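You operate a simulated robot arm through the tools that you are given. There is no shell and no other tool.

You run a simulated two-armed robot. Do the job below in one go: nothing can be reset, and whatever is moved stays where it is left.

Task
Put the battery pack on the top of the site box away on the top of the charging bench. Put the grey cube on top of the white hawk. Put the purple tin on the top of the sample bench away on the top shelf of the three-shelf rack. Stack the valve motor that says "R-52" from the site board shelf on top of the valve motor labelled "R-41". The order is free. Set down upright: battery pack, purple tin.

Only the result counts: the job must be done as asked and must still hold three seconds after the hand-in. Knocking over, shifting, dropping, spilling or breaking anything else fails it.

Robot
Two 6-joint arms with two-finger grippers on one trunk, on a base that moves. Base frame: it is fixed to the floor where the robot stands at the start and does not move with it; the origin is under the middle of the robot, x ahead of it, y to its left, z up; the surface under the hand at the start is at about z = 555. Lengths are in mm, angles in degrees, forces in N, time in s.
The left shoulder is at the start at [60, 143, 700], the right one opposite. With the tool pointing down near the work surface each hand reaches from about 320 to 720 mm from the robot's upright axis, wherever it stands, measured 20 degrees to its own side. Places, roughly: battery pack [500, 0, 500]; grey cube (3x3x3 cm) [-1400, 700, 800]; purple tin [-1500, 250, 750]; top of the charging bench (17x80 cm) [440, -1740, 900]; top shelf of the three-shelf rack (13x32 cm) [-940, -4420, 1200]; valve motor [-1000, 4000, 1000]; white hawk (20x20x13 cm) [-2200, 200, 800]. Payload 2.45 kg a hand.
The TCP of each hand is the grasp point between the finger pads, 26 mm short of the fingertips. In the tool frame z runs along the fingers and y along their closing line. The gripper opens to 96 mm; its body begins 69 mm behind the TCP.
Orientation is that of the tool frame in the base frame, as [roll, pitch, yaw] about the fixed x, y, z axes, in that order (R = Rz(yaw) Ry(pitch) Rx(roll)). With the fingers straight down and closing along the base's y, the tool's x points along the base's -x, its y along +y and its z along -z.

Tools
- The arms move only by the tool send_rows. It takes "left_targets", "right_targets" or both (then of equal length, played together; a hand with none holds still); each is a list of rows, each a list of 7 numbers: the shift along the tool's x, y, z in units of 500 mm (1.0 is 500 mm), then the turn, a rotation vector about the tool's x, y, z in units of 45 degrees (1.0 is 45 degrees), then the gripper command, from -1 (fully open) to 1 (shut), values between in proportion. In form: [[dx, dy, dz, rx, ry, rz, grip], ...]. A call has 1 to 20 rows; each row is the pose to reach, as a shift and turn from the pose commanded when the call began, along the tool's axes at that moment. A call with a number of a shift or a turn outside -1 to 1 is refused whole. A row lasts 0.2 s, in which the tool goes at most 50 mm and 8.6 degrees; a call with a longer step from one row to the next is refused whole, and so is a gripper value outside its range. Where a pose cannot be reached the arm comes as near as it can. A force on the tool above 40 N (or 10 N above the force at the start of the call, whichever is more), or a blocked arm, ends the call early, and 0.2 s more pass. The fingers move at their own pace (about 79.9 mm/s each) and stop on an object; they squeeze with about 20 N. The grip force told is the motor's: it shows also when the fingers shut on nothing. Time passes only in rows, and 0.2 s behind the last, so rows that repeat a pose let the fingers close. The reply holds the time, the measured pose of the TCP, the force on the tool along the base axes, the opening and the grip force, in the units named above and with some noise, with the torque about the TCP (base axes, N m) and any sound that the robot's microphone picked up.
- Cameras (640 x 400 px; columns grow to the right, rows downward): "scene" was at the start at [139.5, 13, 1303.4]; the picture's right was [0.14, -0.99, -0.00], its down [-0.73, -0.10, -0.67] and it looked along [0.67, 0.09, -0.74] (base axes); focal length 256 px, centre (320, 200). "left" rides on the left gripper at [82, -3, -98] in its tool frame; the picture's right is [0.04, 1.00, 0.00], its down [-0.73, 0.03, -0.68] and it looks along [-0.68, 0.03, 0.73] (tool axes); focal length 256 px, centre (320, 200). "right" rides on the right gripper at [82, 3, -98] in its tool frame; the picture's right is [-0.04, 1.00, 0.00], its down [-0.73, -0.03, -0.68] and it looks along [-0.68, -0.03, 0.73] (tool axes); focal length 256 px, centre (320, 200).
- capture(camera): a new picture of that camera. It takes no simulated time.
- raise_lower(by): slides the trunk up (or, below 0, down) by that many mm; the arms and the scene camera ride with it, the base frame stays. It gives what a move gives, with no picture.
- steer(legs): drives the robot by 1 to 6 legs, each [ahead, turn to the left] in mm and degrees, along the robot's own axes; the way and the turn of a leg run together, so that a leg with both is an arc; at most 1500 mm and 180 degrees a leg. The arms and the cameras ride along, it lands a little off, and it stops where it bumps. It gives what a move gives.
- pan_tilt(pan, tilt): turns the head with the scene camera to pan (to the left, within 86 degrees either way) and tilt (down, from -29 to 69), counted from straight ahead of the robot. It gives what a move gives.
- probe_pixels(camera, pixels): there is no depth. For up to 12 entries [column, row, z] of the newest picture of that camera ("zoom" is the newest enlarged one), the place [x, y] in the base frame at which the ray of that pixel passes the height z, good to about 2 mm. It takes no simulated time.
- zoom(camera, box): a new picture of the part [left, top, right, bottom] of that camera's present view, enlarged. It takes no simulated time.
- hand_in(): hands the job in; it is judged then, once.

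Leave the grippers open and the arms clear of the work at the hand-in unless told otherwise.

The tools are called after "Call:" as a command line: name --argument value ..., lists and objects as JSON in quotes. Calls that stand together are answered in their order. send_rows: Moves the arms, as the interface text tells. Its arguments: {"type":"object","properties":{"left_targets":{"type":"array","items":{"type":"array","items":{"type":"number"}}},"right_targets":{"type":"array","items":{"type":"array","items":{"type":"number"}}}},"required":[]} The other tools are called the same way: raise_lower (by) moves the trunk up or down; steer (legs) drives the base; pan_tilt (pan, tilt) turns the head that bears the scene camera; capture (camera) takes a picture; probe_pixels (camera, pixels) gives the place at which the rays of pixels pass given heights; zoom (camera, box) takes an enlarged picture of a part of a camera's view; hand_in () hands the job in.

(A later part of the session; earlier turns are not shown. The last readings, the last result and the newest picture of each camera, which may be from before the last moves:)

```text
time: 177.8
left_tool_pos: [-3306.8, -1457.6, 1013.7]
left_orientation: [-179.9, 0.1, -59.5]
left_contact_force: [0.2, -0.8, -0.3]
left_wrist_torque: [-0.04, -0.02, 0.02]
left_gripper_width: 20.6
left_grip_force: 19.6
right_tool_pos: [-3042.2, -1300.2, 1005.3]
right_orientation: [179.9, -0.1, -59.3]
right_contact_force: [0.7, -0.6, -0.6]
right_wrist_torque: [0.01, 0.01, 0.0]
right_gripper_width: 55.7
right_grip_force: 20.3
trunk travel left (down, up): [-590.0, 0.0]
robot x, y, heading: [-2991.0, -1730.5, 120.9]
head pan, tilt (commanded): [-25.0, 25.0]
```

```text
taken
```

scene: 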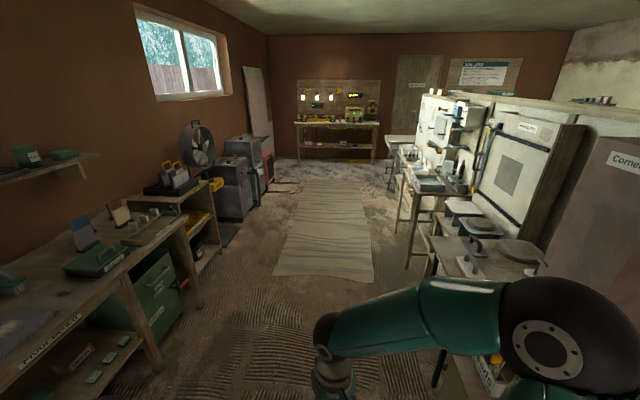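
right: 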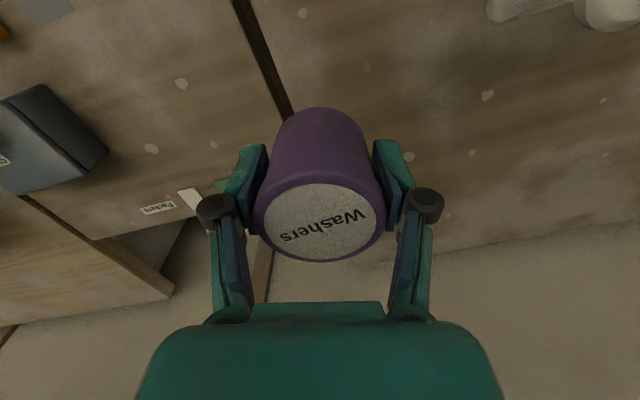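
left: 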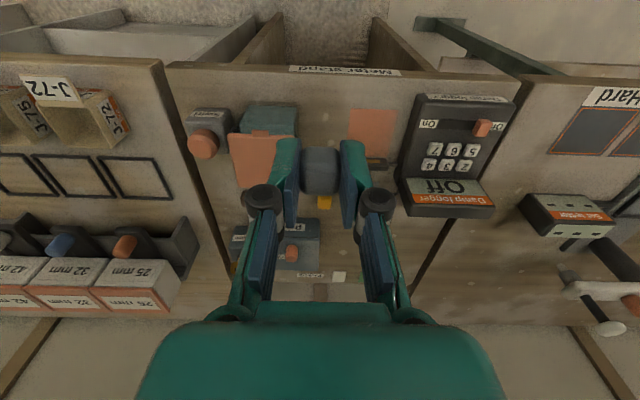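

Now I see the tables on the back side of the partition. I zoom in on them to find the white hawk.

Call:
zoom --camera "scene" --box '[380, 80, 580, 300]'

```text
1.82 times, centred on (480, 190) of scene
```

zoom: 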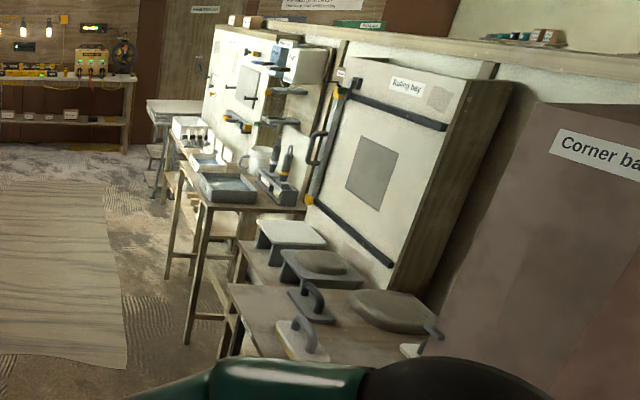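

A white hawk is near zoom (290, 238), on the table before the "Ruling bay" board. I probe how wide the lane is.

Call:
probe_pixels --camera "scene" --pixels '[[410, 268, 0], [437, 310, 0], [396, 220, 0], [195, 310, 0], [225, 250, 0], [275, 275, 0], [373, 283, 0], [463.6, 211, 850], [463.6, 211, 900], [463.6, 211, 950]]'

```text
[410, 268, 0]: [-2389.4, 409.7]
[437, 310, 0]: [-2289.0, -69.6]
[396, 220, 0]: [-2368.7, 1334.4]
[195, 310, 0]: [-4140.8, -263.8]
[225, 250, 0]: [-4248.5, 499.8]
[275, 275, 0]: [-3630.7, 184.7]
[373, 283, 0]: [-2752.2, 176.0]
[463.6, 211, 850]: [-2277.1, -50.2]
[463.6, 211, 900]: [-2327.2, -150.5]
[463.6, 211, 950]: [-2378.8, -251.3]
```

The lane between the tables is wide (x from -4140 to -2390). I turn to heading 90° and drive up to the hawk's height on the lane, then turn right to face it.

Call:
steer --legs '[[0, -31], [850, 0], [850, 0], [0, -45], [0, -30]]'

Call:
pan_tilt --pan -10 --tilt 30

Call:
capture --camera "scene"

```text
time: 192.1
left_tool_pos: [-2669.8, 219.2, 1014.7]
left_orientation: [179.9, 0.0, -161.5]
left_contact_force: [1.2, -0.8, -0.5]
left_wrist_torque: [0.06, 0.04, 0.02]
left_gripper_width: 20.6
left_grip_force: 19.7
right_tool_pos: [-2570.4, -72.3, 1006.9]
right_orientation: [180.0, -0.3, -161.3]
right_contact_force: [0.2, -0.3, -2.1]
right_wrist_torque: [0.05, 0.03, -0.03]
right_gripper_width: 55.4
right_grip_force: 20.1
trunk travel left (down, up): [-590.0, 0.0]
robot x, y, heading: [-3016.6, 18.2, 17.4]
head pan, tilt (commanded): [-25.0, 25.0]
stopped in leg 5: the robot was blocked; the commanded pose is now the measured one
```

```text
time: 192.8
left_tool_pos: [-2671.2, 223.4, 1014.5]
left_orientation: [179.9, 0.0, -161.5]
left_contact_force: [-0.4, 0.2, 0.1]
left_wrist_torque: [0.02, 0.01, 0.01]
left_gripper_width: 20.4
left_grip_force: 19.8
right_tool_pos: [-2572.2, -70.7, 1006.8]
right_orientation: [180.0, -0.1, -161.3]
right_contact_force: [-0.5, -0.8, -1.6]
right_wrist_torque: [0.01, 0.0, 0.02]
right_gripper_width: 55.8
right_grip_force: 20.1
trunk travel left (down, up): [-590.0, 0.0]
robot x, y, heading: [-3020.2, 15.3, 17.4]
head pan, tilt (commanded): [-10.0, 30.0]
```

```text
taken
```

scene: 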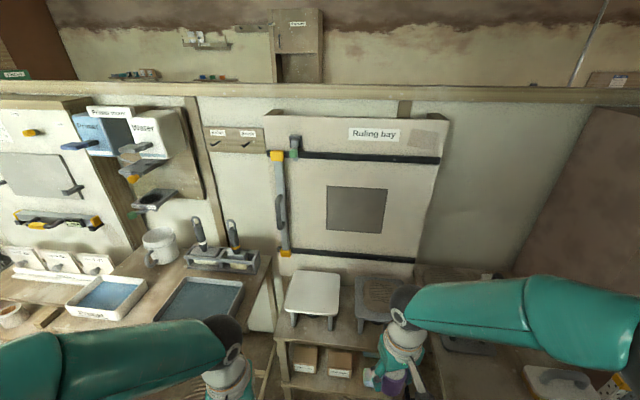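

The white hawk is at (315, 295), with a darker one on its right. The tin's grip width is slowly shrinking (57.0 → 55.5), so I check it through the right camera.

Call:
capture --camera "right"

Call:
capture --camera "left"

Call:
zoom --camera "scene" --box '[260, 250, 420, 400]'

```text
taken
```

right: 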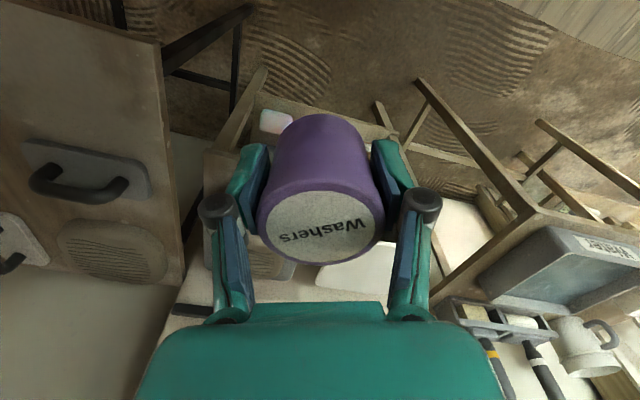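

```text
taken
```

left: 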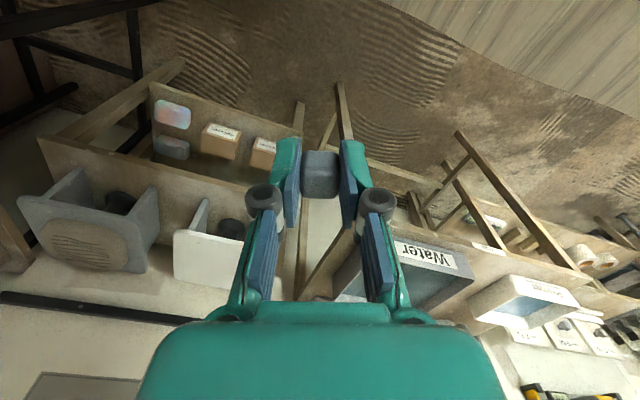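

```text
2.67 times, centred on (340, 325) of scene
```

zoom: 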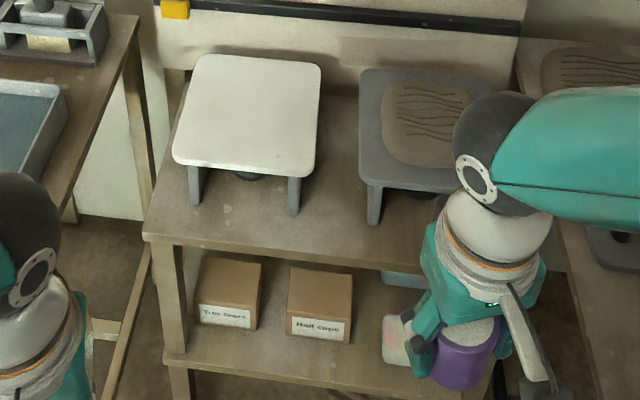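

The tin still sits well in the pads, only turned slightly, so I'll take it to the rack soon. Now the hawk: I straighten to heading 0 and look again.

Call:
steer --legs '[[0, -17.4]]'

Call:
pan_tilt --pan 0 --tilt 35

Call:
capture --camera "scene"

Call:
capture --camera "left"

```text
time: 194.3
left_tool_pos: [-2627.0, 109.3, 1014.8]
left_orientation: [-179.9, 0.0, -179.0]
left_contact_force: [0.0, -0.4, 0.4]
left_wrist_torque: [0.01, 0.03, -0.01]
left_gripper_width: 20.6
left_grip_force: 20.1
right_tool_pos: [-2619.9, -199.4, 1007.4]
right_orientation: [-180.0, -0.2, -178.8]
right_contact_force: [-0.7, -0.1, -2.2]
right_wrist_torque: [0.05, 0.01, -0.02]
right_gripper_width: 55.5
right_grip_force: 20.4
trunk travel left (down, up): [-590.0, 0.0]
robot x, y, heading: [-3019.1, 27.5, -0.3]
head pan, tilt (commanded): [-10.0, 30.0]
```

```text
time: 195.0
left_tool_pos: [-2626.0, 108.3, 1014.5]
left_orientation: [-179.9, 0.0, -179.0]
left_contact_force: [-0.2, 0.2, 0.0]
left_wrist_torque: [0.0, 0.01, 0.01]
left_gripper_width: 20.6
left_grip_force: 19.7
right_tool_pos: [-2619.2, -199.1, 1006.5]
right_orientation: [-180.0, 0.0, -178.8]
right_contact_force: [-0.7, -0.1, -0.9]
right_wrist_torque: [-0.02, 0.03, 0.01]
right_gripper_width: 55.8
right_grip_force: 20.0
trunk travel left (down, up): [-590.0, 0.0]
robot x, y, heading: [-3015.9, 30.4, -0.1]
head pan, tilt (commanded): [0.0, 35.0]
```

```text
taken
```

scene: 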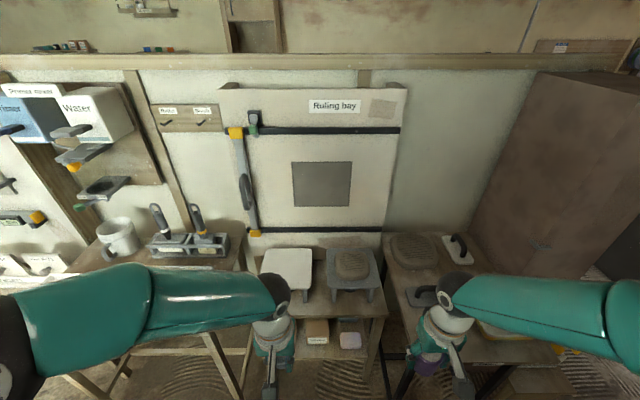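

```text
taken
```

left: 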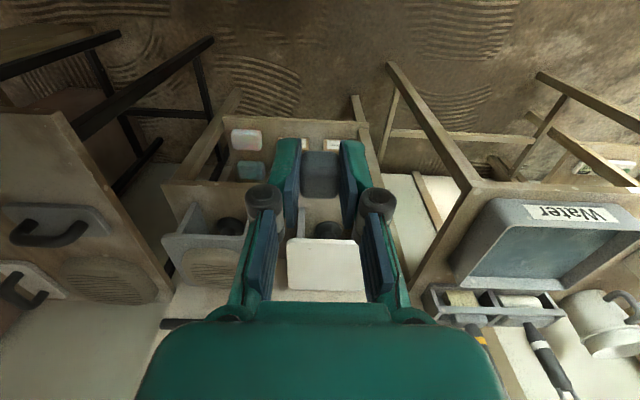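

The white plate is visible in both cameras. I zoom in to triangulate its height and place.

Call:
zoom --camera "left" --box '[240, 200, 400, 300]'

Call:
zoom --camera "scene" --box '[230, 225, 390, 325]'

```text
4.00 times, centred on (320, 250) of left
```

zoom: 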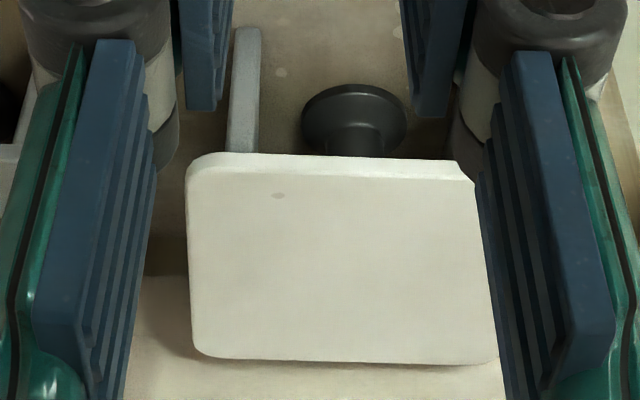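

```text
4.00 times, centred on (310, 275) of scene
```

zoom: 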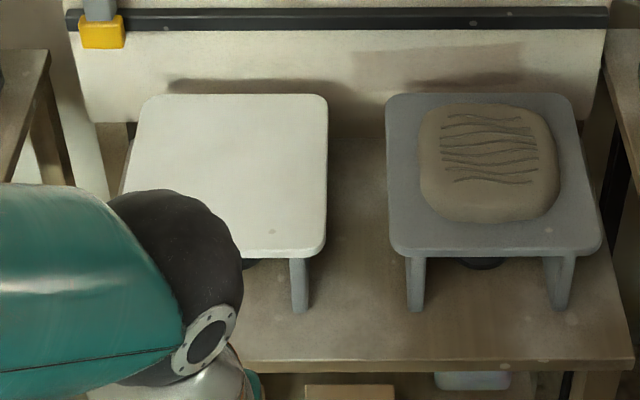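

Call:
probe_pixels --camera "left" --pixels '[[309.5, 249, 800], [309.5, 249, 830], [309.5, 249, 860], [286.75, 242, 830], [286.75, 242, 860], [288.75, 288.5, 830], [288.75, 288.5, 860], [444, 290, 830]]'

Call:
probe_pixels --camera "scene" --pixels '[[297.75, 283, 800], [297.75, 283, 830], [297.75, 283, 860], [311.25, 287.5, 830], [311.25, 287.5, 860], [311.75, 249.25, 830], [311.75, 249.25, 860], [267, 249, 830], [267, 249, 860]]'

```text
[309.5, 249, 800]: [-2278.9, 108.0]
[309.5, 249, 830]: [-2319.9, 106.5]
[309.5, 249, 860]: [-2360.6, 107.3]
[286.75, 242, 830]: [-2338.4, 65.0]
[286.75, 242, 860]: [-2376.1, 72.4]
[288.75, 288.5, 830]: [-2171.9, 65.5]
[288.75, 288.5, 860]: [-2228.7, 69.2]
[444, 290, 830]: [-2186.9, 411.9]
```

```text
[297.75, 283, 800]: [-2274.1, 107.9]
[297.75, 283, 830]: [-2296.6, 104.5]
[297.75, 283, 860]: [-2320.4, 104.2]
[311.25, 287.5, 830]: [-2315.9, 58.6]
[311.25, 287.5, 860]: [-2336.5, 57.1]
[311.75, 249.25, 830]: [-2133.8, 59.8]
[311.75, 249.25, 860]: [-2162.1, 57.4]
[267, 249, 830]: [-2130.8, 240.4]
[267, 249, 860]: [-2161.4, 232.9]
```

The white plate's top is at z≈792, spanning x from -2290 to -2099 and y from 60 to 250, centre (-2195, 155). I drive 220 mm closer.

Call:
steer --legs '[[220, 0]]'

Call:
capture --camera "left"

Call:
capture --camera "scene"

```text
time: 196.7
left_tool_pos: [-2401.1, 105.0, 1013.7]
left_orientation: [-179.8, -0.2, -179.3]
left_contact_force: [0.4, 0.7, -0.5]
left_wrist_torque: [0.03, 0.08, 0.03]
left_gripper_width: 20.7
left_grip_force: 19.8
right_tool_pos: [-2393.6, -203.8, 1007.9]
right_orientation: [180.0, -0.2, -179.1]
right_contact_force: [-0.6, -0.1, -1.0]
right_wrist_torque: [-0.03, 0.01, 0.0]
right_gripper_width: 55.8
right_grip_force: 19.3
trunk travel left (down, up): [-590.0, 0.0]
robot x, y, heading: [-2790.7, 29.7, -0.9]
head pan, tilt (commanded): [0.0, 35.0]
```

```text
taken
```

left: 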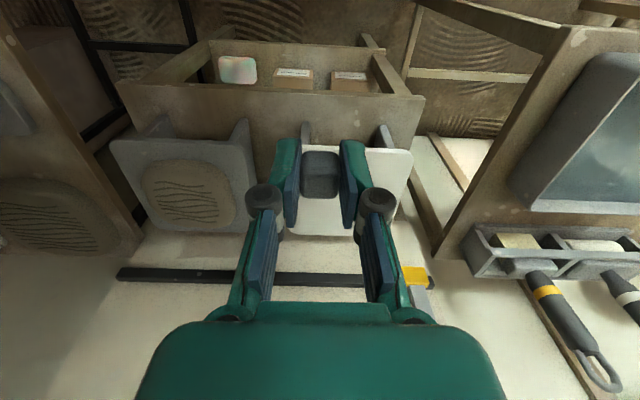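

```text
taken
```

scene: 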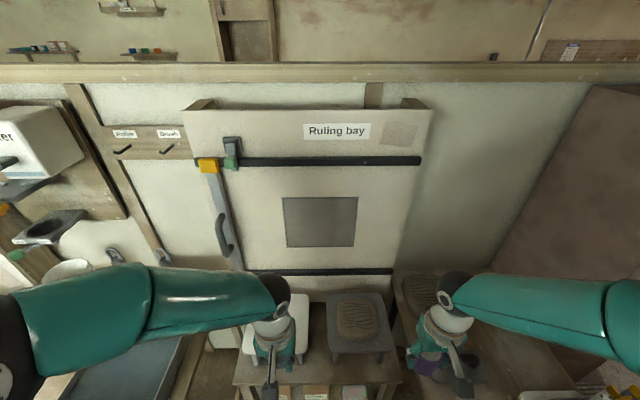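

The left hand is at (-2401, 105, 1014). I move it over the plate at (-2215, 155) and down to z≈880, and look.

Call:
send_rows --left_targets '[[-0.075, 0.019, 0, 0, 0, 0, 1], [-0.15, 0.038, 0, 0, 0, 0, 1], [-0.224, 0.058, 0, 0, 0, 0, 1], [-0.3, 0.077, 0.03, 0, 0, 0, 1], [-0.373, 0.096, 0.08, 0, 0, 0, 1], [-0.373, 0.096, 0.15, 0, 0, 0, 1], [-0.373, 0.096, 0.21, 0, 0, 0, 1], [-0.373, 0.096, 0.268, 0, 0, 0, 1], [-0.373, 0.096, 0.268, 0, 0, 0, 1]]'

Call:
capture --camera "left"

Call:
capture --camera "scene"

```text
time: 198.7
left_tool_pos: [-2216.8, 154.1, 880.0]
left_orientation: [-179.9, 0.1, -179.3]
left_contact_force: [0.3, 0.1, -0.6]
left_wrist_torque: [0.02, -0.02, 0.0]
left_gripper_width: 20.5
left_grip_force: 20.2
right_tool_pos: [-2394.8, -203.0, 1008.2]
right_orientation: [180.0, 0.0, -179.1]
right_contact_force: [-0.2, -0.5, -1.4]
right_wrist_torque: [-0.01, 0.0, 0.01]
right_gripper_width: 55.4
right_grip_force: 20.0
trunk travel left (down, up): [-590.0, 0.0]
robot x, y, heading: [-2794.7, 27.5, -0.8]
head pan, tilt (commanded): [0.0, 35.0]
```

```text
taken
```

left: 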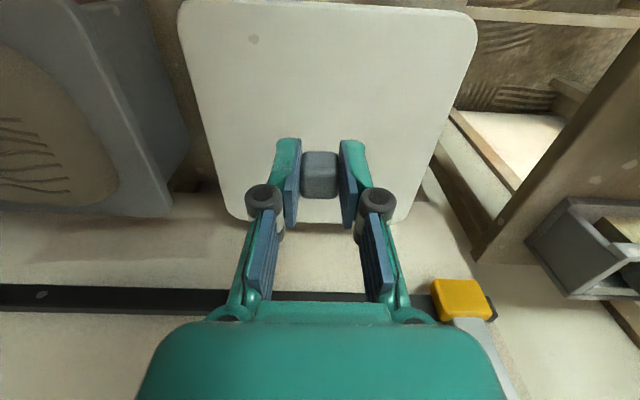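

```text
taken
```

scene: 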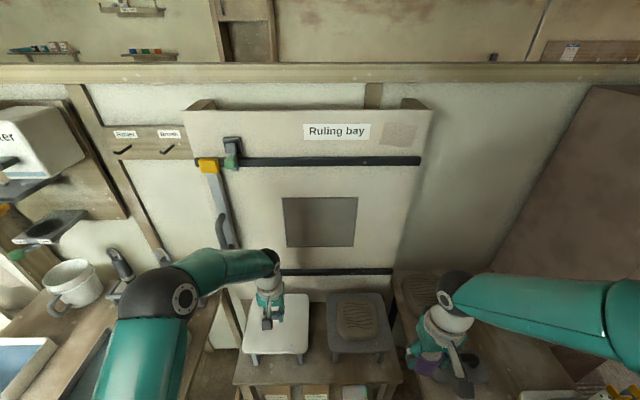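

The cube is over the plate. I probe the plate's spot (253, 38) for height confirmation, then descend to z≈828.

Call:
probe_pixels --camera "left" --pixels '[[253, 38, 780], [253, 38, 792], [253, 38, 800], [180, 20, 792], [475, 20, 792], [230, 215, 792], [395, 220, 792]]'

Call:
send_rows --left_targets '[[0, 0, 0.04, 0, 0, 0, 1], [0, 0, 0.075, 0, 0, 0, 1], [0, 0, 0.1, 0, 0, 0, 1], [0, 0, 0.1, 0, 0, 0, 1]]'

Call:
zoom --camera "left" --box '[220, 80, 420, 240]'

```text
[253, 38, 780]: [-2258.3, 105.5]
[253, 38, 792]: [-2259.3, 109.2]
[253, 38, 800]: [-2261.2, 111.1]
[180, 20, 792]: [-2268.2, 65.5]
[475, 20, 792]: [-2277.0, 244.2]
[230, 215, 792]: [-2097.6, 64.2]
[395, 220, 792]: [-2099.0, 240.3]
```

```text
time: 199.7
left_tool_pos: [-2215.5, 153.3, 830.5]
left_orientation: [-179.9, 0.0, -179.3]
left_contact_force: [1.1, 0.7, -0.2]
left_wrist_torque: [-0.01, 0.03, -0.03]
left_gripper_width: 20.7
left_grip_force: 19.9
right_tool_pos: [-2395.7, -204.3, 1008.1]
right_orientation: [-179.9, -0.1, -179.2]
right_contact_force: [-0.5, -0.3, -0.7]
right_wrist_torque: [0.01, 0.03, -0.01]
right_gripper_width: 55.4
right_grip_force: 20.3
trunk travel left (down, up): [-590.0, 0.0]
robot x, y, heading: [-2794.6, 27.5, -0.6]
head pan, tilt (commanded): [0.0, 35.0]
```

```text
2.50 times, centred on (320, 160) of left
```

zoom: 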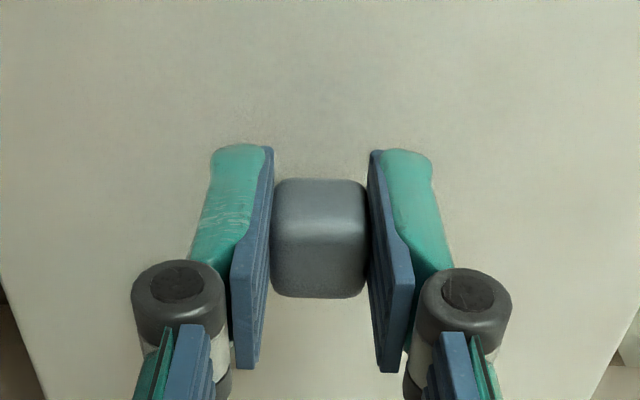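

No contact yet at z=830. I go down 7 mm in small steps and read the force.

Call:
send_rows --left_targets '[[0, 0, 0.004, 0, 0, 0, 1], [0, 0, 0.008, 0, 0, 0, 1], [0, 0, 0.011, 0, 0, 0, 1], [0, 0, 0.014, 0, 0, 0, 1]]'

```text
time: 200.7
left_tool_pos: [-2214.8, 155.0, 825.1]
left_orientation: [180.0, 0.0, -179.3]
left_contact_force: [0.0, 0.2, 0.5]
left_wrist_torque: [0.01, 0.02, 0.02]
left_gripper_width: 20.3
left_grip_force: 20.2
right_tool_pos: [-2395.9, -204.2, 1008.0]
right_orientation: [-179.9, -0.1, -179.2]
right_contact_force: [0.2, 0.9, -1.3]
right_wrist_torque: [0.01, -0.03, 0.0]
right_gripper_width: 55.7
right_grip_force: 20.3
trunk travel left (down, up): [-590.0, 0.0]
robot x, y, heading: [-2792.8, 26.9, -0.7]
head pan, tilt (commanded): [0.0, 35.0]
```

Call:
send_rows --left_targets '[[0, 0, 0.003, 0, 0, 0, 1], [0, 0, 0.006, 0, 0, 0, 1], [0, 0, 0.008, 0, 0, 0, 1]]'

Call:
zoom --camera "left" --box '[220, 80, 420, 240]'

```text
time: 201.5
left_tool_pos: [-2214.3, 154.8, 819.6]
left_orientation: [-179.9, 0.0, -179.2]
left_contact_force: [0.3, -0.6, 0.2]
left_wrist_torque: [0.0, 0.03, -0.02]
left_gripper_width: 20.4
left_grip_force: 20.4
right_tool_pos: [-2395.3, -202.5, 1008.9]
right_orientation: [-180.0, -0.1, -179.2]
right_contact_force: [0.2, 0.3, -1.7]
right_wrist_torque: [-0.05, 0.0, 0.01]
right_gripper_width: 55.6
right_grip_force: 19.7
trunk travel left (down, up): [-590.0, 0.0]
robot x, y, heading: [-2791.5, 29.4, -0.6]
head pan, tilt (commanded): [0.0, 35.0]
```

```text
2.50 times, centred on (320, 160) of left
```

zoom: 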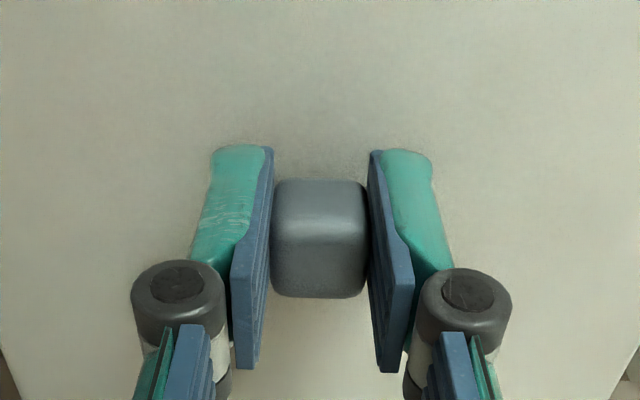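

Still no contact at z≈820. I continue down 5 mm in 1 mm steps.

Call:
send_rows --left_targets '[[0, 0, 0.002, 0, 0, 0, 1], [0, 0, 0.004, 0, 0, 0, 1], [0, 0, 0.006, 0, 0, 0, 1], [0, 0, 0.008, 0, 0, 0, 1], [0, 0, 0.01, 0, 0, 0, 1]]'

```text
time: 202.7
left_tool_pos: [-2214.6, 153.8, 815.5]
left_orientation: [-180.0, 0.0, -179.3]
left_contact_force: [0.3, -0.3, -0.3]
left_wrist_torque: [-0.01, -0.01, 0.0]
left_gripper_width: 20.2
left_grip_force: 20.2
right_tool_pos: [-2395.8, -204.3, 1008.0]
right_orientation: [-179.9, 0.0, -179.1]
right_contact_force: [-0.2, -1.0, -1.4]
right_wrist_torque: [0.03, 0.03, -0.01]
right_gripper_width: 55.8
right_grip_force: 19.6
trunk travel left (down, up): [-590.0, 0.0]
robot x, y, heading: [-2793.7, 30.3, -0.9]
head pan, tilt (commanded): [0.0, 35.0]
```

Call:
send_rows --left_targets '[[0, 0, 0.002, 0, 0, 0, 1], [0, 0, 0.004, 0, 0, 0, 1], [0, 0, 0.006, 0, 0, 0, 1], [0, 0, 0.008, 0, 0, 0, 1], [0, 0, 0.01, 0, 0, 0, 1]]'

Call:
zoom --camera "left" --box '[220, 80, 420, 240]'

Call:
zoom --camera "scene" --box '[220, 250, 340, 370]'

```text
time: 203.9
left_tool_pos: [-2215.3, 153.8, 810.2]
left_orientation: [-179.9, 0.1, -179.3]
left_contact_force: [-0.9, -0.9, 6.8]
left_wrist_torque: [-0.03, 0.04, 0.04]
left_gripper_width: 20.4
left_grip_force: 20.3
right_tool_pos: [-2395.9, -204.4, 1008.2]
right_orientation: [180.0, -0.1, -179.0]
right_contact_force: [-0.1, 0.6, -1.6]
right_wrist_torque: [-0.01, 0.0, -0.01]
right_gripper_width: 55.8
right_grip_force: 20.2
trunk travel left (down, up): [-590.0, 0.0]
robot x, y, heading: [-2788.9, 26.9, -0.8]
head pan, tilt (commanded): [0.0, 35.0]
```

```text
2.50 times, centred on (320, 160) of left
```

zoom: 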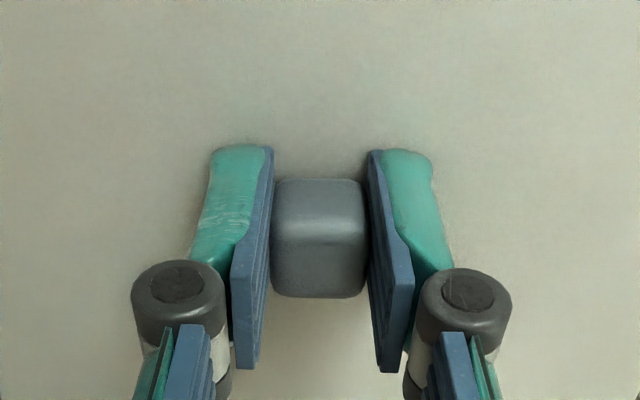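

```text
3.33 times, centred on (280, 310) of scene
```

zoom: 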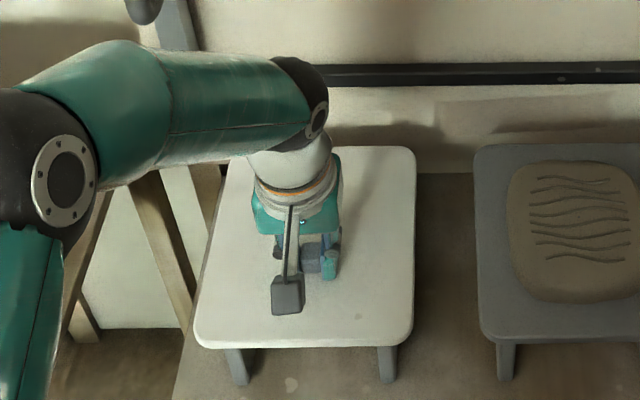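

Contact: 6.8 N at z=810, so the cube is on the plate. I ease up 1 mm and open the fingers.

Call:
send_rows --left_targets '[[0, 0, -0.002, 0, 0, 0, 1], [0, 0, -0.002, 0, 0, 0, 0.45], [0, 0, -0.002, 0, 0, 0, 0.2], [0, 0, -0.002, 0, 0, 0, 0], [0, 0, -0.002, 0, 0, 0, 0]]'

Call:
zoom --camera "left" --box '[220, 80, 420, 240]'

```text
time: 205.1
left_tool_pos: [-2215.0, 154.9, 810.0]
left_orientation: [-179.9, -0.1, -179.3]
left_contact_force: [0.4, -0.3, -0.4]
left_wrist_torque: [0.01, -0.02, -0.02]
left_gripper_width: 48.0
left_grip_force: 0.0
right_tool_pos: [-2395.4, -204.5, 1007.6]
right_orientation: [-180.0, -0.1, -179.1]
right_contact_force: [0.3, 0.3, -1.3]
right_wrist_torque: [-0.01, -0.01, -0.02]
right_gripper_width: 55.8
right_grip_force: 20.1
trunk travel left (down, up): [-590.0, 0.0]
robot x, y, heading: [-2788.1, 28.3, -0.8]
head pan, tilt (commanded): [0.0, 35.0]
```

```text
2.50 times, centred on (320, 160) of left
```

zoom: 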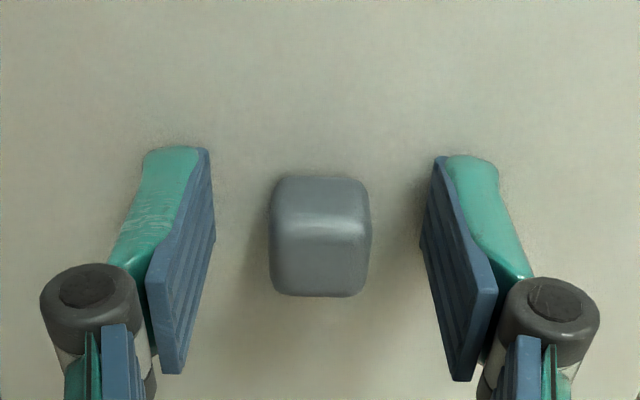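

The cube rests on the white plate, free of the fingers. I lift straight up 140 mm and draw the left hand back.

Call:
send_rows --left_targets '[[0, 0, -0.04, 0, 0, 0, 0], [0, 0, -0.1, 0, 0, 0, 0], [0, 0, -0.18, 0, 0, 0, 0], [0, 0, -0.26, 0, 0, 0, -0.3], [0, 0, -0.34, 0, 0, 0, -0.6], [0.08, -0.02, -0.38, 0, 0, 0, -1], [0.16, -0.04, -0.4, 0, 0, 0, -1], [0.24, -0.06, -0.4, 0, 0, 0, -1], [0.32, -0.08, -0.4, 0, 0, 0, -1], [0.37, -0.09, -0.4, 0, 0, 0, -1]]'

Call:
capture --camera "scene"

Call:
capture --camera "right"

```text
time: 207.3
left_tool_pos: [-2400.7, 106.9, 1010.7]
left_orientation: [-180.0, 0.1, -179.3]
left_contact_force: [-0.7, 0.1, -0.2]
left_wrist_torque: [0.02, -0.05, 0.01]
left_gripper_width: 96.0
left_grip_force: 0.0
right_tool_pos: [-2395.4, -203.7, 1008.5]
right_orientation: [-179.9, 0.0, -179.1]
right_contact_force: [0.2, 0.8, -1.5]
right_wrist_torque: [0.02, -0.03, 0.0]
right_gripper_width: 55.7
right_grip_force: 19.8
trunk travel left (down, up): [-590.0, 0.0]
robot x, y, heading: [-2795.1, 30.6, -0.7]
head pan, tilt (commanded): [0.0, 35.0]
```

```text
taken
```

scene: 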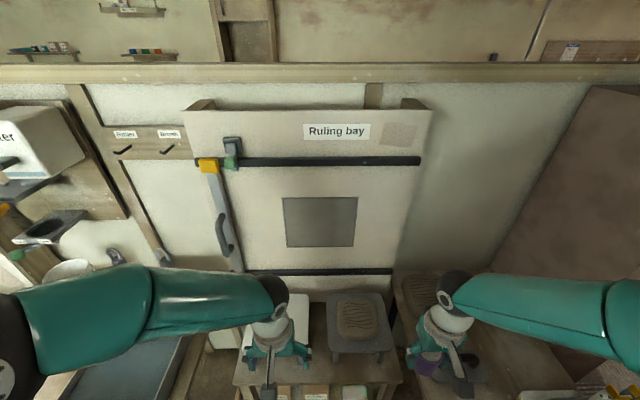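

```text
taken
```

right: 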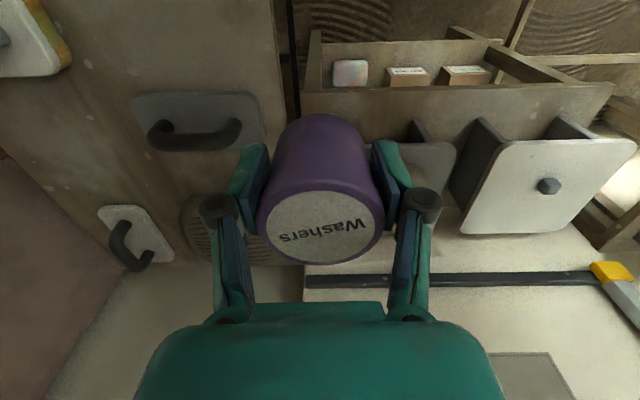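

The cube sits on the white hawk (548, 186 in the right picture). Now the rack: I back off, turn right and drive back down the lane.

Call:
steer --legs '[[-230, 0], [0, -45], [0, -35]]'

Call:
pan_tilt --pan 0 --tilt 30

Call:
capture --camera "scene"

```text
time: 212.7
left_tool_pos: [-2800.0, -310.5, 1011.1]
left_orientation: [179.9, 0.0, 111.5]
left_contact_force: [-1.3, -0.3, 1.0]
left_wrist_torque: [0.07, -0.05, 0.02]
left_gripper_width: 96.0
left_grip_force: 0.1
right_tool_pos: [-3088.6, -425.7, 1007.8]
right_orientation: [179.9, -0.2, 111.9]
right_contact_force: [-0.4, 0.5, -1.1]
right_wrist_torque: [0.04, -0.04, 0.0]
right_gripper_width: 55.6
right_grip_force: 20.0
trunk travel left (down, up): [-590.0, 0.0]
robot x, y, heading: [-2969.8, 49.6, -71.8]
head pan, tilt (commanded): [0.0, 35.0]
stopped in leg 3: the robot was blocked; the commanded pose is now the measured one
```

```text
time: 213.4
left_tool_pos: [-2797.1, -308.6, 1011.0]
left_orientation: [-179.8, 0.1, 111.6]
left_contact_force: [-0.4, 0.6, 0.5]
left_wrist_torque: [-0.03, 0.04, -0.02]
left_gripper_width: 95.9
left_grip_force: 0.0
right_tool_pos: [-3086.3, -424.9, 1009.2]
right_orientation: [-179.9, -0.1, 111.9]
right_contact_force: [0.9, 0.4, -1.5]
right_wrist_torque: [0.01, 0.03, 0.03]
right_gripper_width: 55.6
right_grip_force: 19.4
trunk travel left (down, up): [-590.0, 0.0]
robot x, y, heading: [-2969.6, 45.9, -71.7]
head pan, tilt (commanded): [0.0, 30.0]
```

```text
taken
```

scene: 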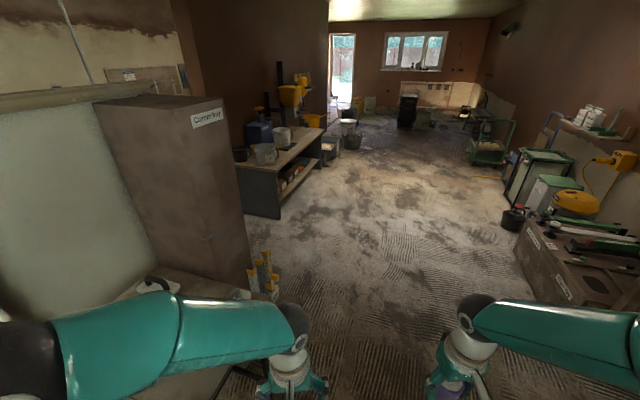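

I check the position of the tools with yellow handles near the cupboard's foot, at (265, 290), before driving on.

Call:
probe_pixels --camera "scene" --pixels '[[270, 300, 0], [270, 300, 300], [235, 220, 0], [280, 218, 0], [525, 250, 0], [525, 310, 0], [322, 165, 0]]'

Call:
steer --legs '[[0, -18], [760, 0], [760, 0]]'

Call:
pan_tilt --pan 60 --tilt 30

Call:
capture --camera "scene"

```text
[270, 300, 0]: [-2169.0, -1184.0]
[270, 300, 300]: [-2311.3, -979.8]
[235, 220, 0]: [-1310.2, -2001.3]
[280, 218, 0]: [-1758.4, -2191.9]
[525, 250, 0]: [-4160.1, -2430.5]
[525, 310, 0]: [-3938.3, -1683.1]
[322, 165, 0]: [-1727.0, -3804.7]
```

```text
time: 222.4
left_tool_pos: [-2937.9, -1857.0, 1010.7]
left_orientation: [-179.9, 0.0, 92.2]
left_contact_force: [-0.5, -1.0, 0.5]
left_wrist_torque: [0.02, -0.03, 0.0]
left_gripper_width: 95.9
left_grip_force: 0.0
right_tool_pos: [-3249.2, -1870.8, 1007.4]
right_orientation: [-180.0, -0.2, 92.6]
right_contact_force: [-0.2, -0.2, -2.1]
right_wrist_torque: [0.01, 0.01, -0.01]
right_gripper_width: 55.6
right_grip_force: 20.0
trunk travel left (down, up): [-590.0, 0.0]
robot x, y, heading: [-2986.3, -1462.9, -90.8]
head pan, tilt (commanded): [0.0, 30.0]
```

```text
time: 223.7
left_tool_pos: [-2938.7, -1856.6, 1012.6]
left_orientation: [-180.0, 0.0, 92.2]
left_contact_force: [-0.3, 0.2, -0.7]
left_wrist_torque: [0.03, 0.02, 0.01]
left_gripper_width: 96.1
left_grip_force: 0.0
right_tool_pos: [-3251.8, -1870.1, 1009.3]
right_orientation: [179.9, 0.0, 92.5]
right_contact_force: [-0.2, 0.3, -1.6]
right_wrist_torque: [0.02, 0.01, 0.04]
right_gripper_width: 55.7
right_grip_force: 20.3
trunk travel left (down, up): [-590.0, 0.0]
robot x, y, heading: [-2980.9, -1462.2, -90.9]
head pan, tilt (commanded): [60.0, 30.0]
```

```text
taken
```

scene: 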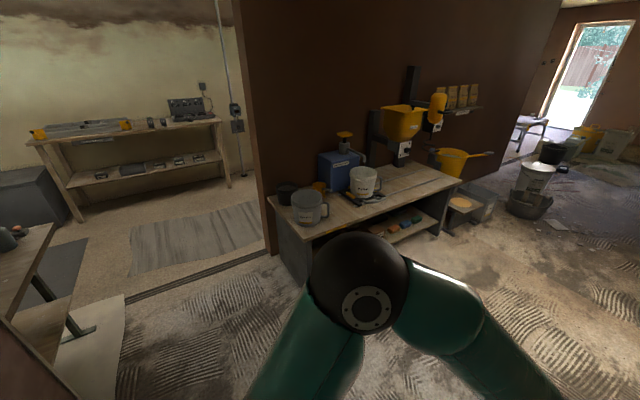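

The passage back to the corridor is clear. I turn left to face it and drive through.

Call:
steer --legs '[[0, 45], [0, 38]]'

Call:
pan_tilt --pan 0 --tilt 35

Call:
capture --camera "scene"

```text
time: 227.9
left_tool_pos: [-2591.4, -1538.9, 1011.4]
left_orientation: [-179.9, -0.1, 164.8]
left_contact_force: [0.5, 1.0, -0.2]
left_wrist_torque: [-0.09, 0.05, 0.02]
left_gripper_width: 96.2
left_grip_force: 0.0
right_tool_pos: [-2674.4, -1839.4, 1009.9]
right_orientation: [-179.9, -0.3, 165.0]
right_contact_force: [0.8, 1.3, -1.6]
right_wrist_torque: [-0.08, 0.06, 0.01]
right_gripper_width: 55.4
right_grip_force: 20.0
trunk travel left (down, up): [-590.0, 0.0]
robot x, y, heading: [-2999.7, -1512.2, -16.5]
head pan, tilt (commanded): [60.0, 30.0]
stopped in leg 2: the robot was blocked; the commanded pose is now the measured one
```

```text
time: 229.2
left_tool_pos: [-2594.3, -1541.9, 1013.0]
left_orientation: [-179.9, -0.1, 164.6]
left_contact_force: [0.2, -0.3, -0.5]
left_wrist_torque: [0.03, 0.03, -0.04]
left_gripper_width: 96.1
left_grip_force: 0.0
right_tool_pos: [-2674.2, -1841.8, 1008.5]
right_orientation: [-179.9, -0.2, 165.0]
right_contact_force: [0.6, 0.7, -1.5]
right_wrist_torque: [0.01, 0.03, 0.01]
right_gripper_width: 55.6
right_grip_force: 20.1
trunk travel left (down, up): [-590.0, 0.0]
robot x, y, heading: [-3001.3, -1514.1, -16.9]
head pan, tilt (commanded): [0.0, 35.0]
```

```text
taken
```

scene: 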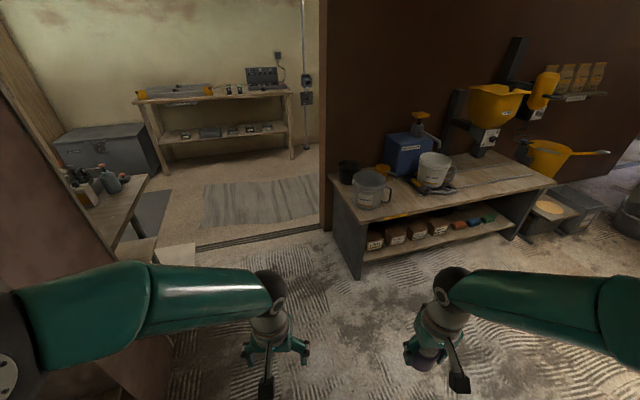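

I probe the passage limits from this side, then straighten and drive through to the corridor.

Call:
probe_pixels --camera "scene" --pixels '[[362, 278, 0], [335, 232, 0], [330, 178, 850], [148, 178, 800], [95, 260, 850], [362, 208, 850]]'

Call:
steer --legs '[[0, 17]]'

Call:
capture --camera "scene"

```text
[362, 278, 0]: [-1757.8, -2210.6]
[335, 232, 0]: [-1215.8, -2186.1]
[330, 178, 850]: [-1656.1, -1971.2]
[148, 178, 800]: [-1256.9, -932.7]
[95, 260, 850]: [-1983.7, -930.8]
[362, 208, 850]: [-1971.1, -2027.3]
```

```text
time: 230.7
left_tool_pos: [-2604.3, -1419.5, 1013.1]
left_orientation: [-179.9, 0.0, -178.1]
left_contact_force: [-0.8, 0.5, -0.1]
left_wrist_torque: [-0.01, -0.01, -0.01]
left_gripper_width: 96.3
left_grip_force: 0.0
right_tool_pos: [-2591.2, -1732.2, 1009.5]
right_orientation: [-179.9, -0.2, -177.9]
right_contact_force: [-1.7, 0.9, -1.0]
right_wrist_torque: [0.01, 0.01, 0.0]
right_gripper_width: 55.6
right_grip_force: 19.6
trunk travel left (down, up): [-590.0, 0.0]
robot x, y, heading: [-3000.3, -1520.9, 0.6]
head pan, tilt (commanded): [0.0, 35.0]
```

```text
taken
```

scene: 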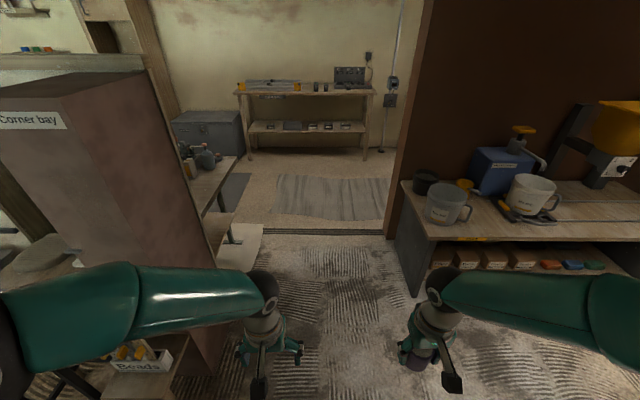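

The passage spans about y -2000 to -930 and I'm at y=-1518, well centred. I drive 2480 mm through into the corridor and turn right toward the rack.

Call:
steer --legs '[[830, 0], [830, 0], [820, 0], [0, -45], [0, -35]]'

Call:
pan_tilt --pan 0 --tilt 20

Call:
capture --camera "scene"

```text
time: 246.9
left_tool_pos: [-302.3, -1825.5, 1012.8]
left_orientation: [179.9, 0.0, 111.8]
left_contact_force: [-0.4, 0.1, 1.0]
left_wrist_torque: [0.03, -0.09, 0.04]
left_gripper_width: 96.0
left_grip_force: 0.0
right_tool_pos: [-590.9, -1943.6, 1010.6]
right_orientation: [179.8, -0.2, 112.3]
right_contact_force: [-1.3, 0.5, -1.5]
right_wrist_torque: [0.06, -0.06, 0.01]
right_gripper_width: 55.5
right_grip_force: 20.3
trunk travel left (down, up): [-590.0, 0.0]
robot x, y, heading: [-488.5, -1472.9, -71.2]
head pan, tilt (commanded): [0.0, 35.0]
stopped in leg 5: the robot was blocked; the commanded pose is now the measured one
```

```text
time: 247.7
left_tool_pos: [-301.3, -1823.8, 1013.0]
left_orientation: [-179.9, 0.0, 111.9]
left_contact_force: [0.7, -0.1, 0.2]
left_wrist_torque: [0.0, 0.0, -0.03]
left_gripper_width: 95.6
left_grip_force: 0.1
right_tool_pos: [-589.8, -1942.0, 1011.7]
right_orientation: [179.9, -0.2, 112.2]
right_contact_force: [-0.9, 0.2, -0.9]
right_wrist_torque: [0.0, -0.01, 0.0]
right_gripper_width: 55.6
right_grip_force: 19.8
trunk travel left (down, up): [-590.0, 0.0]
robot x, y, heading: [-489.5, -1475.0, -71.2]
head pan, tilt (commanded): [0.0, 20.0]
```

```text
taken
```

scene: 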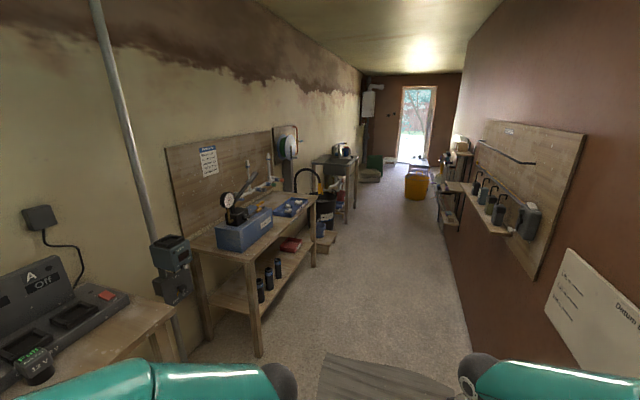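

I'm in the corridor; the three-shelf rack is on the right wall near (450, 170). I straighten and drive 2500 mm.

Call:
steer --legs '[[0, -19], [1250, 0], [1250, 0]]'

Call:
pan_tilt --pan -35 --tilt 20

Call:
capture --camera "scene"

```text
time: 261.2
left_tool_pos: [-400.4, -4363.7, 1012.9]
left_orientation: [180.0, -0.2, 93.1]
left_contact_force: [1.3, -0.9, 0.3]
left_wrist_torque: [0.01, -0.04, 0.0]
left_gripper_width: 96.0
left_grip_force: 0.0
right_tool_pos: [-711.4, -4382.9, 1010.2]
right_orientation: [-180.0, -0.3, 93.6]
right_contact_force: [0.5, -0.8, -1.4]
right_wrist_torque: [0.01, -0.02, 0.0]
right_gripper_width: 55.7
right_grip_force: 20.3
trunk travel left (down, up): [-590.0, 0.0]
robot x, y, heading: [-463.3, -3965.9, -89.8]
head pan, tilt (commanded): [0.0, 20.0]
```

```text
time: 262.2
left_tool_pos: [-399.4, -4363.6, 1015.2]
left_orientation: [-180.0, 0.0, 93.1]
left_contact_force: [0.6, -0.3, 0.9]
left_wrist_torque: [-0.04, 0.05, 0.0]
left_gripper_width: 96.2
left_grip_force: 0.2
right_tool_pos: [-711.1, -4381.1, 1012.1]
right_orientation: [179.9, -0.1, 93.4]
right_contact_force: [0.7, 0.9, -1.4]
right_wrist_torque: [-0.02, -0.04, 0.04]
right_gripper_width: 55.8
right_grip_force: 20.1
trunk travel left (down, up): [-590.0, 0.0]
robot x, y, heading: [-464.4, -3965.0, -90.1]
head pan, tilt (commanded): [-35.0, 20.0]
```

```text
taken
```

scene: 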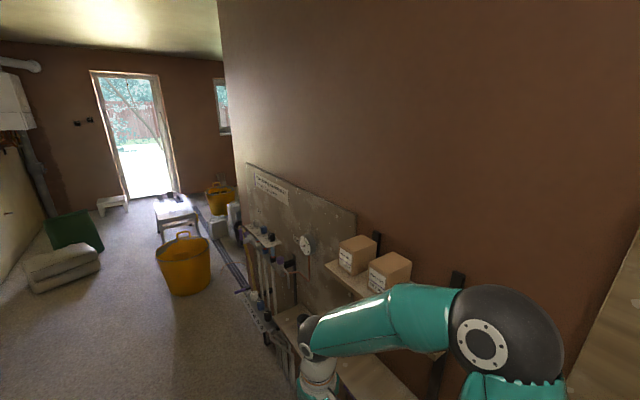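

The rack's top shelf carries two cartons at (357, 255) and (388, 270). I zoom in on it.

Call:
zoom --camera "scene" --box '[230, 210, 480, 400]'

Call:
capture --camera "right"

```text
2.11 times, centred on (355, 305) of scene
```

zoom: 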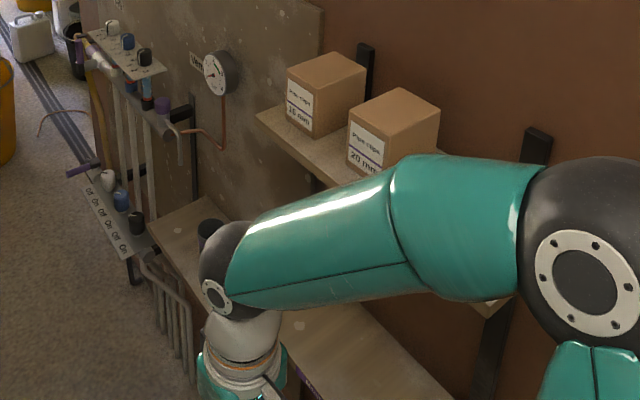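

```text
taken
```

right: 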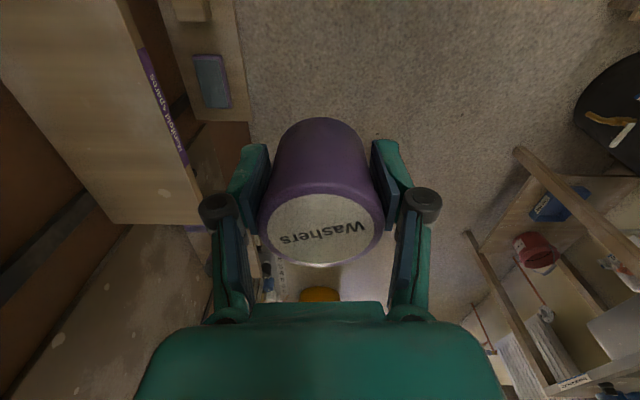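

I probe the bucket and floor objects ahead to plan the turn.

Call:
probe_pixels --camera "scene" --pixels '[[185, 292, 0], [210, 275, 0], [175, 240, 0], [60, 280, 0], [336, 268, 1215], [357, 280, 1215], [384, 292, 1215], [330, 262, 1200]]'

Call:
pan_tilt --pan 30 --tilt 30

Call:
capture --camera "scene"

```text
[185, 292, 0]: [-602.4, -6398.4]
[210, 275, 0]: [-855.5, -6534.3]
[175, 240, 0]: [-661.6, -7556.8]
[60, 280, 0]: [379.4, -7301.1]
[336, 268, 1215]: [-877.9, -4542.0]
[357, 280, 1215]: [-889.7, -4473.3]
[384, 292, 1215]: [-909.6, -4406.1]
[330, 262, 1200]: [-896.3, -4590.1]
```

```text
time: 263.6
left_tool_pos: [-401.2, -4364.3, 1013.8]
left_orientation: [180.0, -0.1, 93.1]
left_contact_force: [-0.1, -0.4, 1.0]
left_wrist_torque: [0.0, -0.03, 0.05]
left_gripper_width: 96.1
left_grip_force: 0.0
right_tool_pos: [-710.6, -4382.6, 1011.1]
right_orientation: [179.9, -0.2, 93.5]
right_contact_force: [-0.6, -0.6, -2.1]
right_wrist_torque: [-0.01, 0.02, 0.03]
right_gripper_width: 55.8
right_grip_force: 20.3
trunk travel left (down, up): [-590.0, 0.0]
robot x, y, heading: [-465.0, -3968.6, -89.9]
head pan, tilt (commanded): [30.0, 30.0]
```

```text
taken
```

scene: 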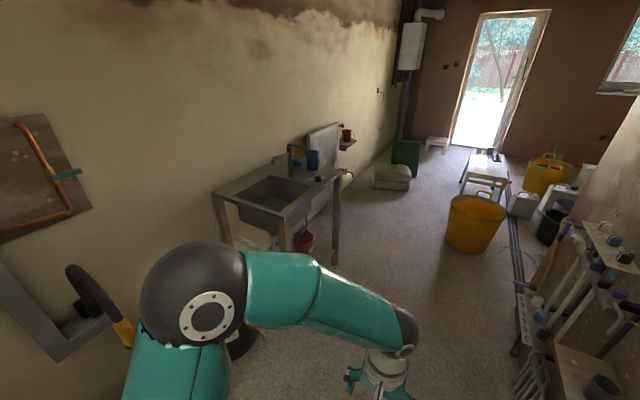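

Call:
probe_pixels --camera "scene" --pixels '[[245, 355, 0], [245, 330, 350], [335, 265, 0], [285, 250, 0], [225, 240, 0], [340, 175, 850], [285, 215, 850], [125, 345, 900]]'

Call:
pan_tilt --pan 75 --tilt 40

Call:
capture --camera "scene"

```text
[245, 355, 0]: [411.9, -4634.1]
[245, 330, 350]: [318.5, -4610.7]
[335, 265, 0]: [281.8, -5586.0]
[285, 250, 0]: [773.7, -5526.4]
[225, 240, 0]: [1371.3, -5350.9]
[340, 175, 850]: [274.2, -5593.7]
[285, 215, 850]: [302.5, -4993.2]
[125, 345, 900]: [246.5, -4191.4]
```

```text
time: 264.7
left_tool_pos: [-400.4, -4363.5, 1014.0]
left_orientation: [179.9, -0.1, 93.0]
left_contact_force: [0.7, -0.2, -0.2]
left_wrist_torque: [0.02, 0.03, 0.02]
left_gripper_width: 96.1
left_grip_force: 0.1
right_tool_pos: [-711.8, -4381.9, 1011.8]
right_orientation: [179.9, -0.1, 93.5]
right_contact_force: [-0.2, 0.4, -1.9]
right_wrist_torque: [-0.02, 0.02, 0.02]
right_gripper_width: 55.3
right_grip_force: 19.9
trunk travel left (down, up): [-590.0, 0.0]
robot x, y, heading: [-466.8, -3967.7, -90.2]
head pan, tilt (commanded): [75.0, 40.0]
```

```text
taken
```

scene: 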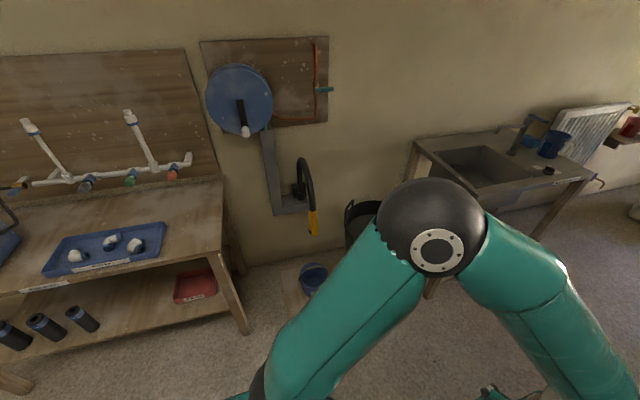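

The left side is free up to x≈270. I turn left 40°, move 450 mm away from the wall, then turn right to face the rack.

Call:
steer --legs '[[0, 40], [450, 0], [0, -45], [0, -40]]'

Call:
pan_tilt --pan -20 --tilt 25

Call:
capture --camera "scene"

```text
time: 273.8
left_tool_pos: [-391.5, -4656.9, 1014.5]
left_orientation: [180.0, -0.1, 51.6]
left_contact_force: [-0.1, 0.1, 0.2]
left_wrist_torque: [-0.04, -0.04, -0.02]
left_gripper_width: 96.0
left_grip_force: 0.1
right_tool_pos: [-637.0, -4464.2, 1010.9]
right_orientation: [179.8, -0.2, 51.9]
right_contact_force: [-0.7, 0.5, -1.5]
right_wrist_torque: [-0.03, -0.05, 0.04]
right_gripper_width: 55.9
right_grip_force: 20.1
trunk travel left (down, up): [-590.0, 0.0]
robot x, y, heading: [-141.8, -4345.4, -133.5]
head pan, tilt (commanded): [75.0, 40.0]
stopped in leg 4: the robot was blocked; the commanded pose is now the measured one
```

```text
time: 275.5
left_tool_pos: [-388.9, -4658.1, 1015.2]
left_orientation: [179.9, -0.2, 51.5]
left_contact_force: [-0.5, -0.7, -0.3]
left_wrist_torque: [0.01, 0.02, 0.0]
left_gripper_width: 96.0
left_grip_force: 0.1
right_tool_pos: [-633.5, -4465.4, 1012.6]
right_orientation: [179.9, -0.1, 51.8]
right_contact_force: [-0.4, 0.9, -1.6]
right_wrist_torque: [-0.01, -0.01, 0.02]
right_gripper_width: 55.9
right_grip_force: 20.3
trunk travel left (down, up): [-590.0, 0.0]
robot x, y, heading: [-139.8, -4345.3, -133.7]
head pan, tilt (commanded): [-20.0, 25.0]
```

```text
taken
```

scene: 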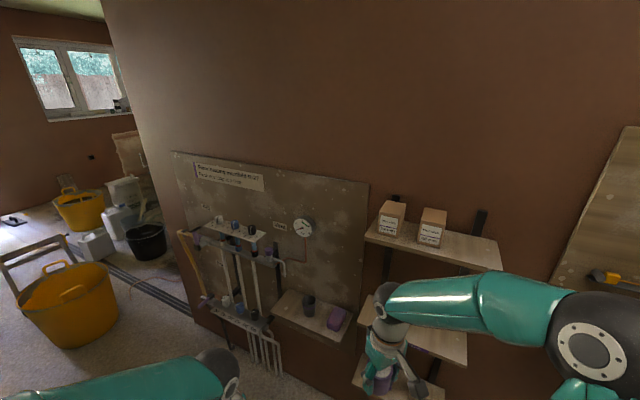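

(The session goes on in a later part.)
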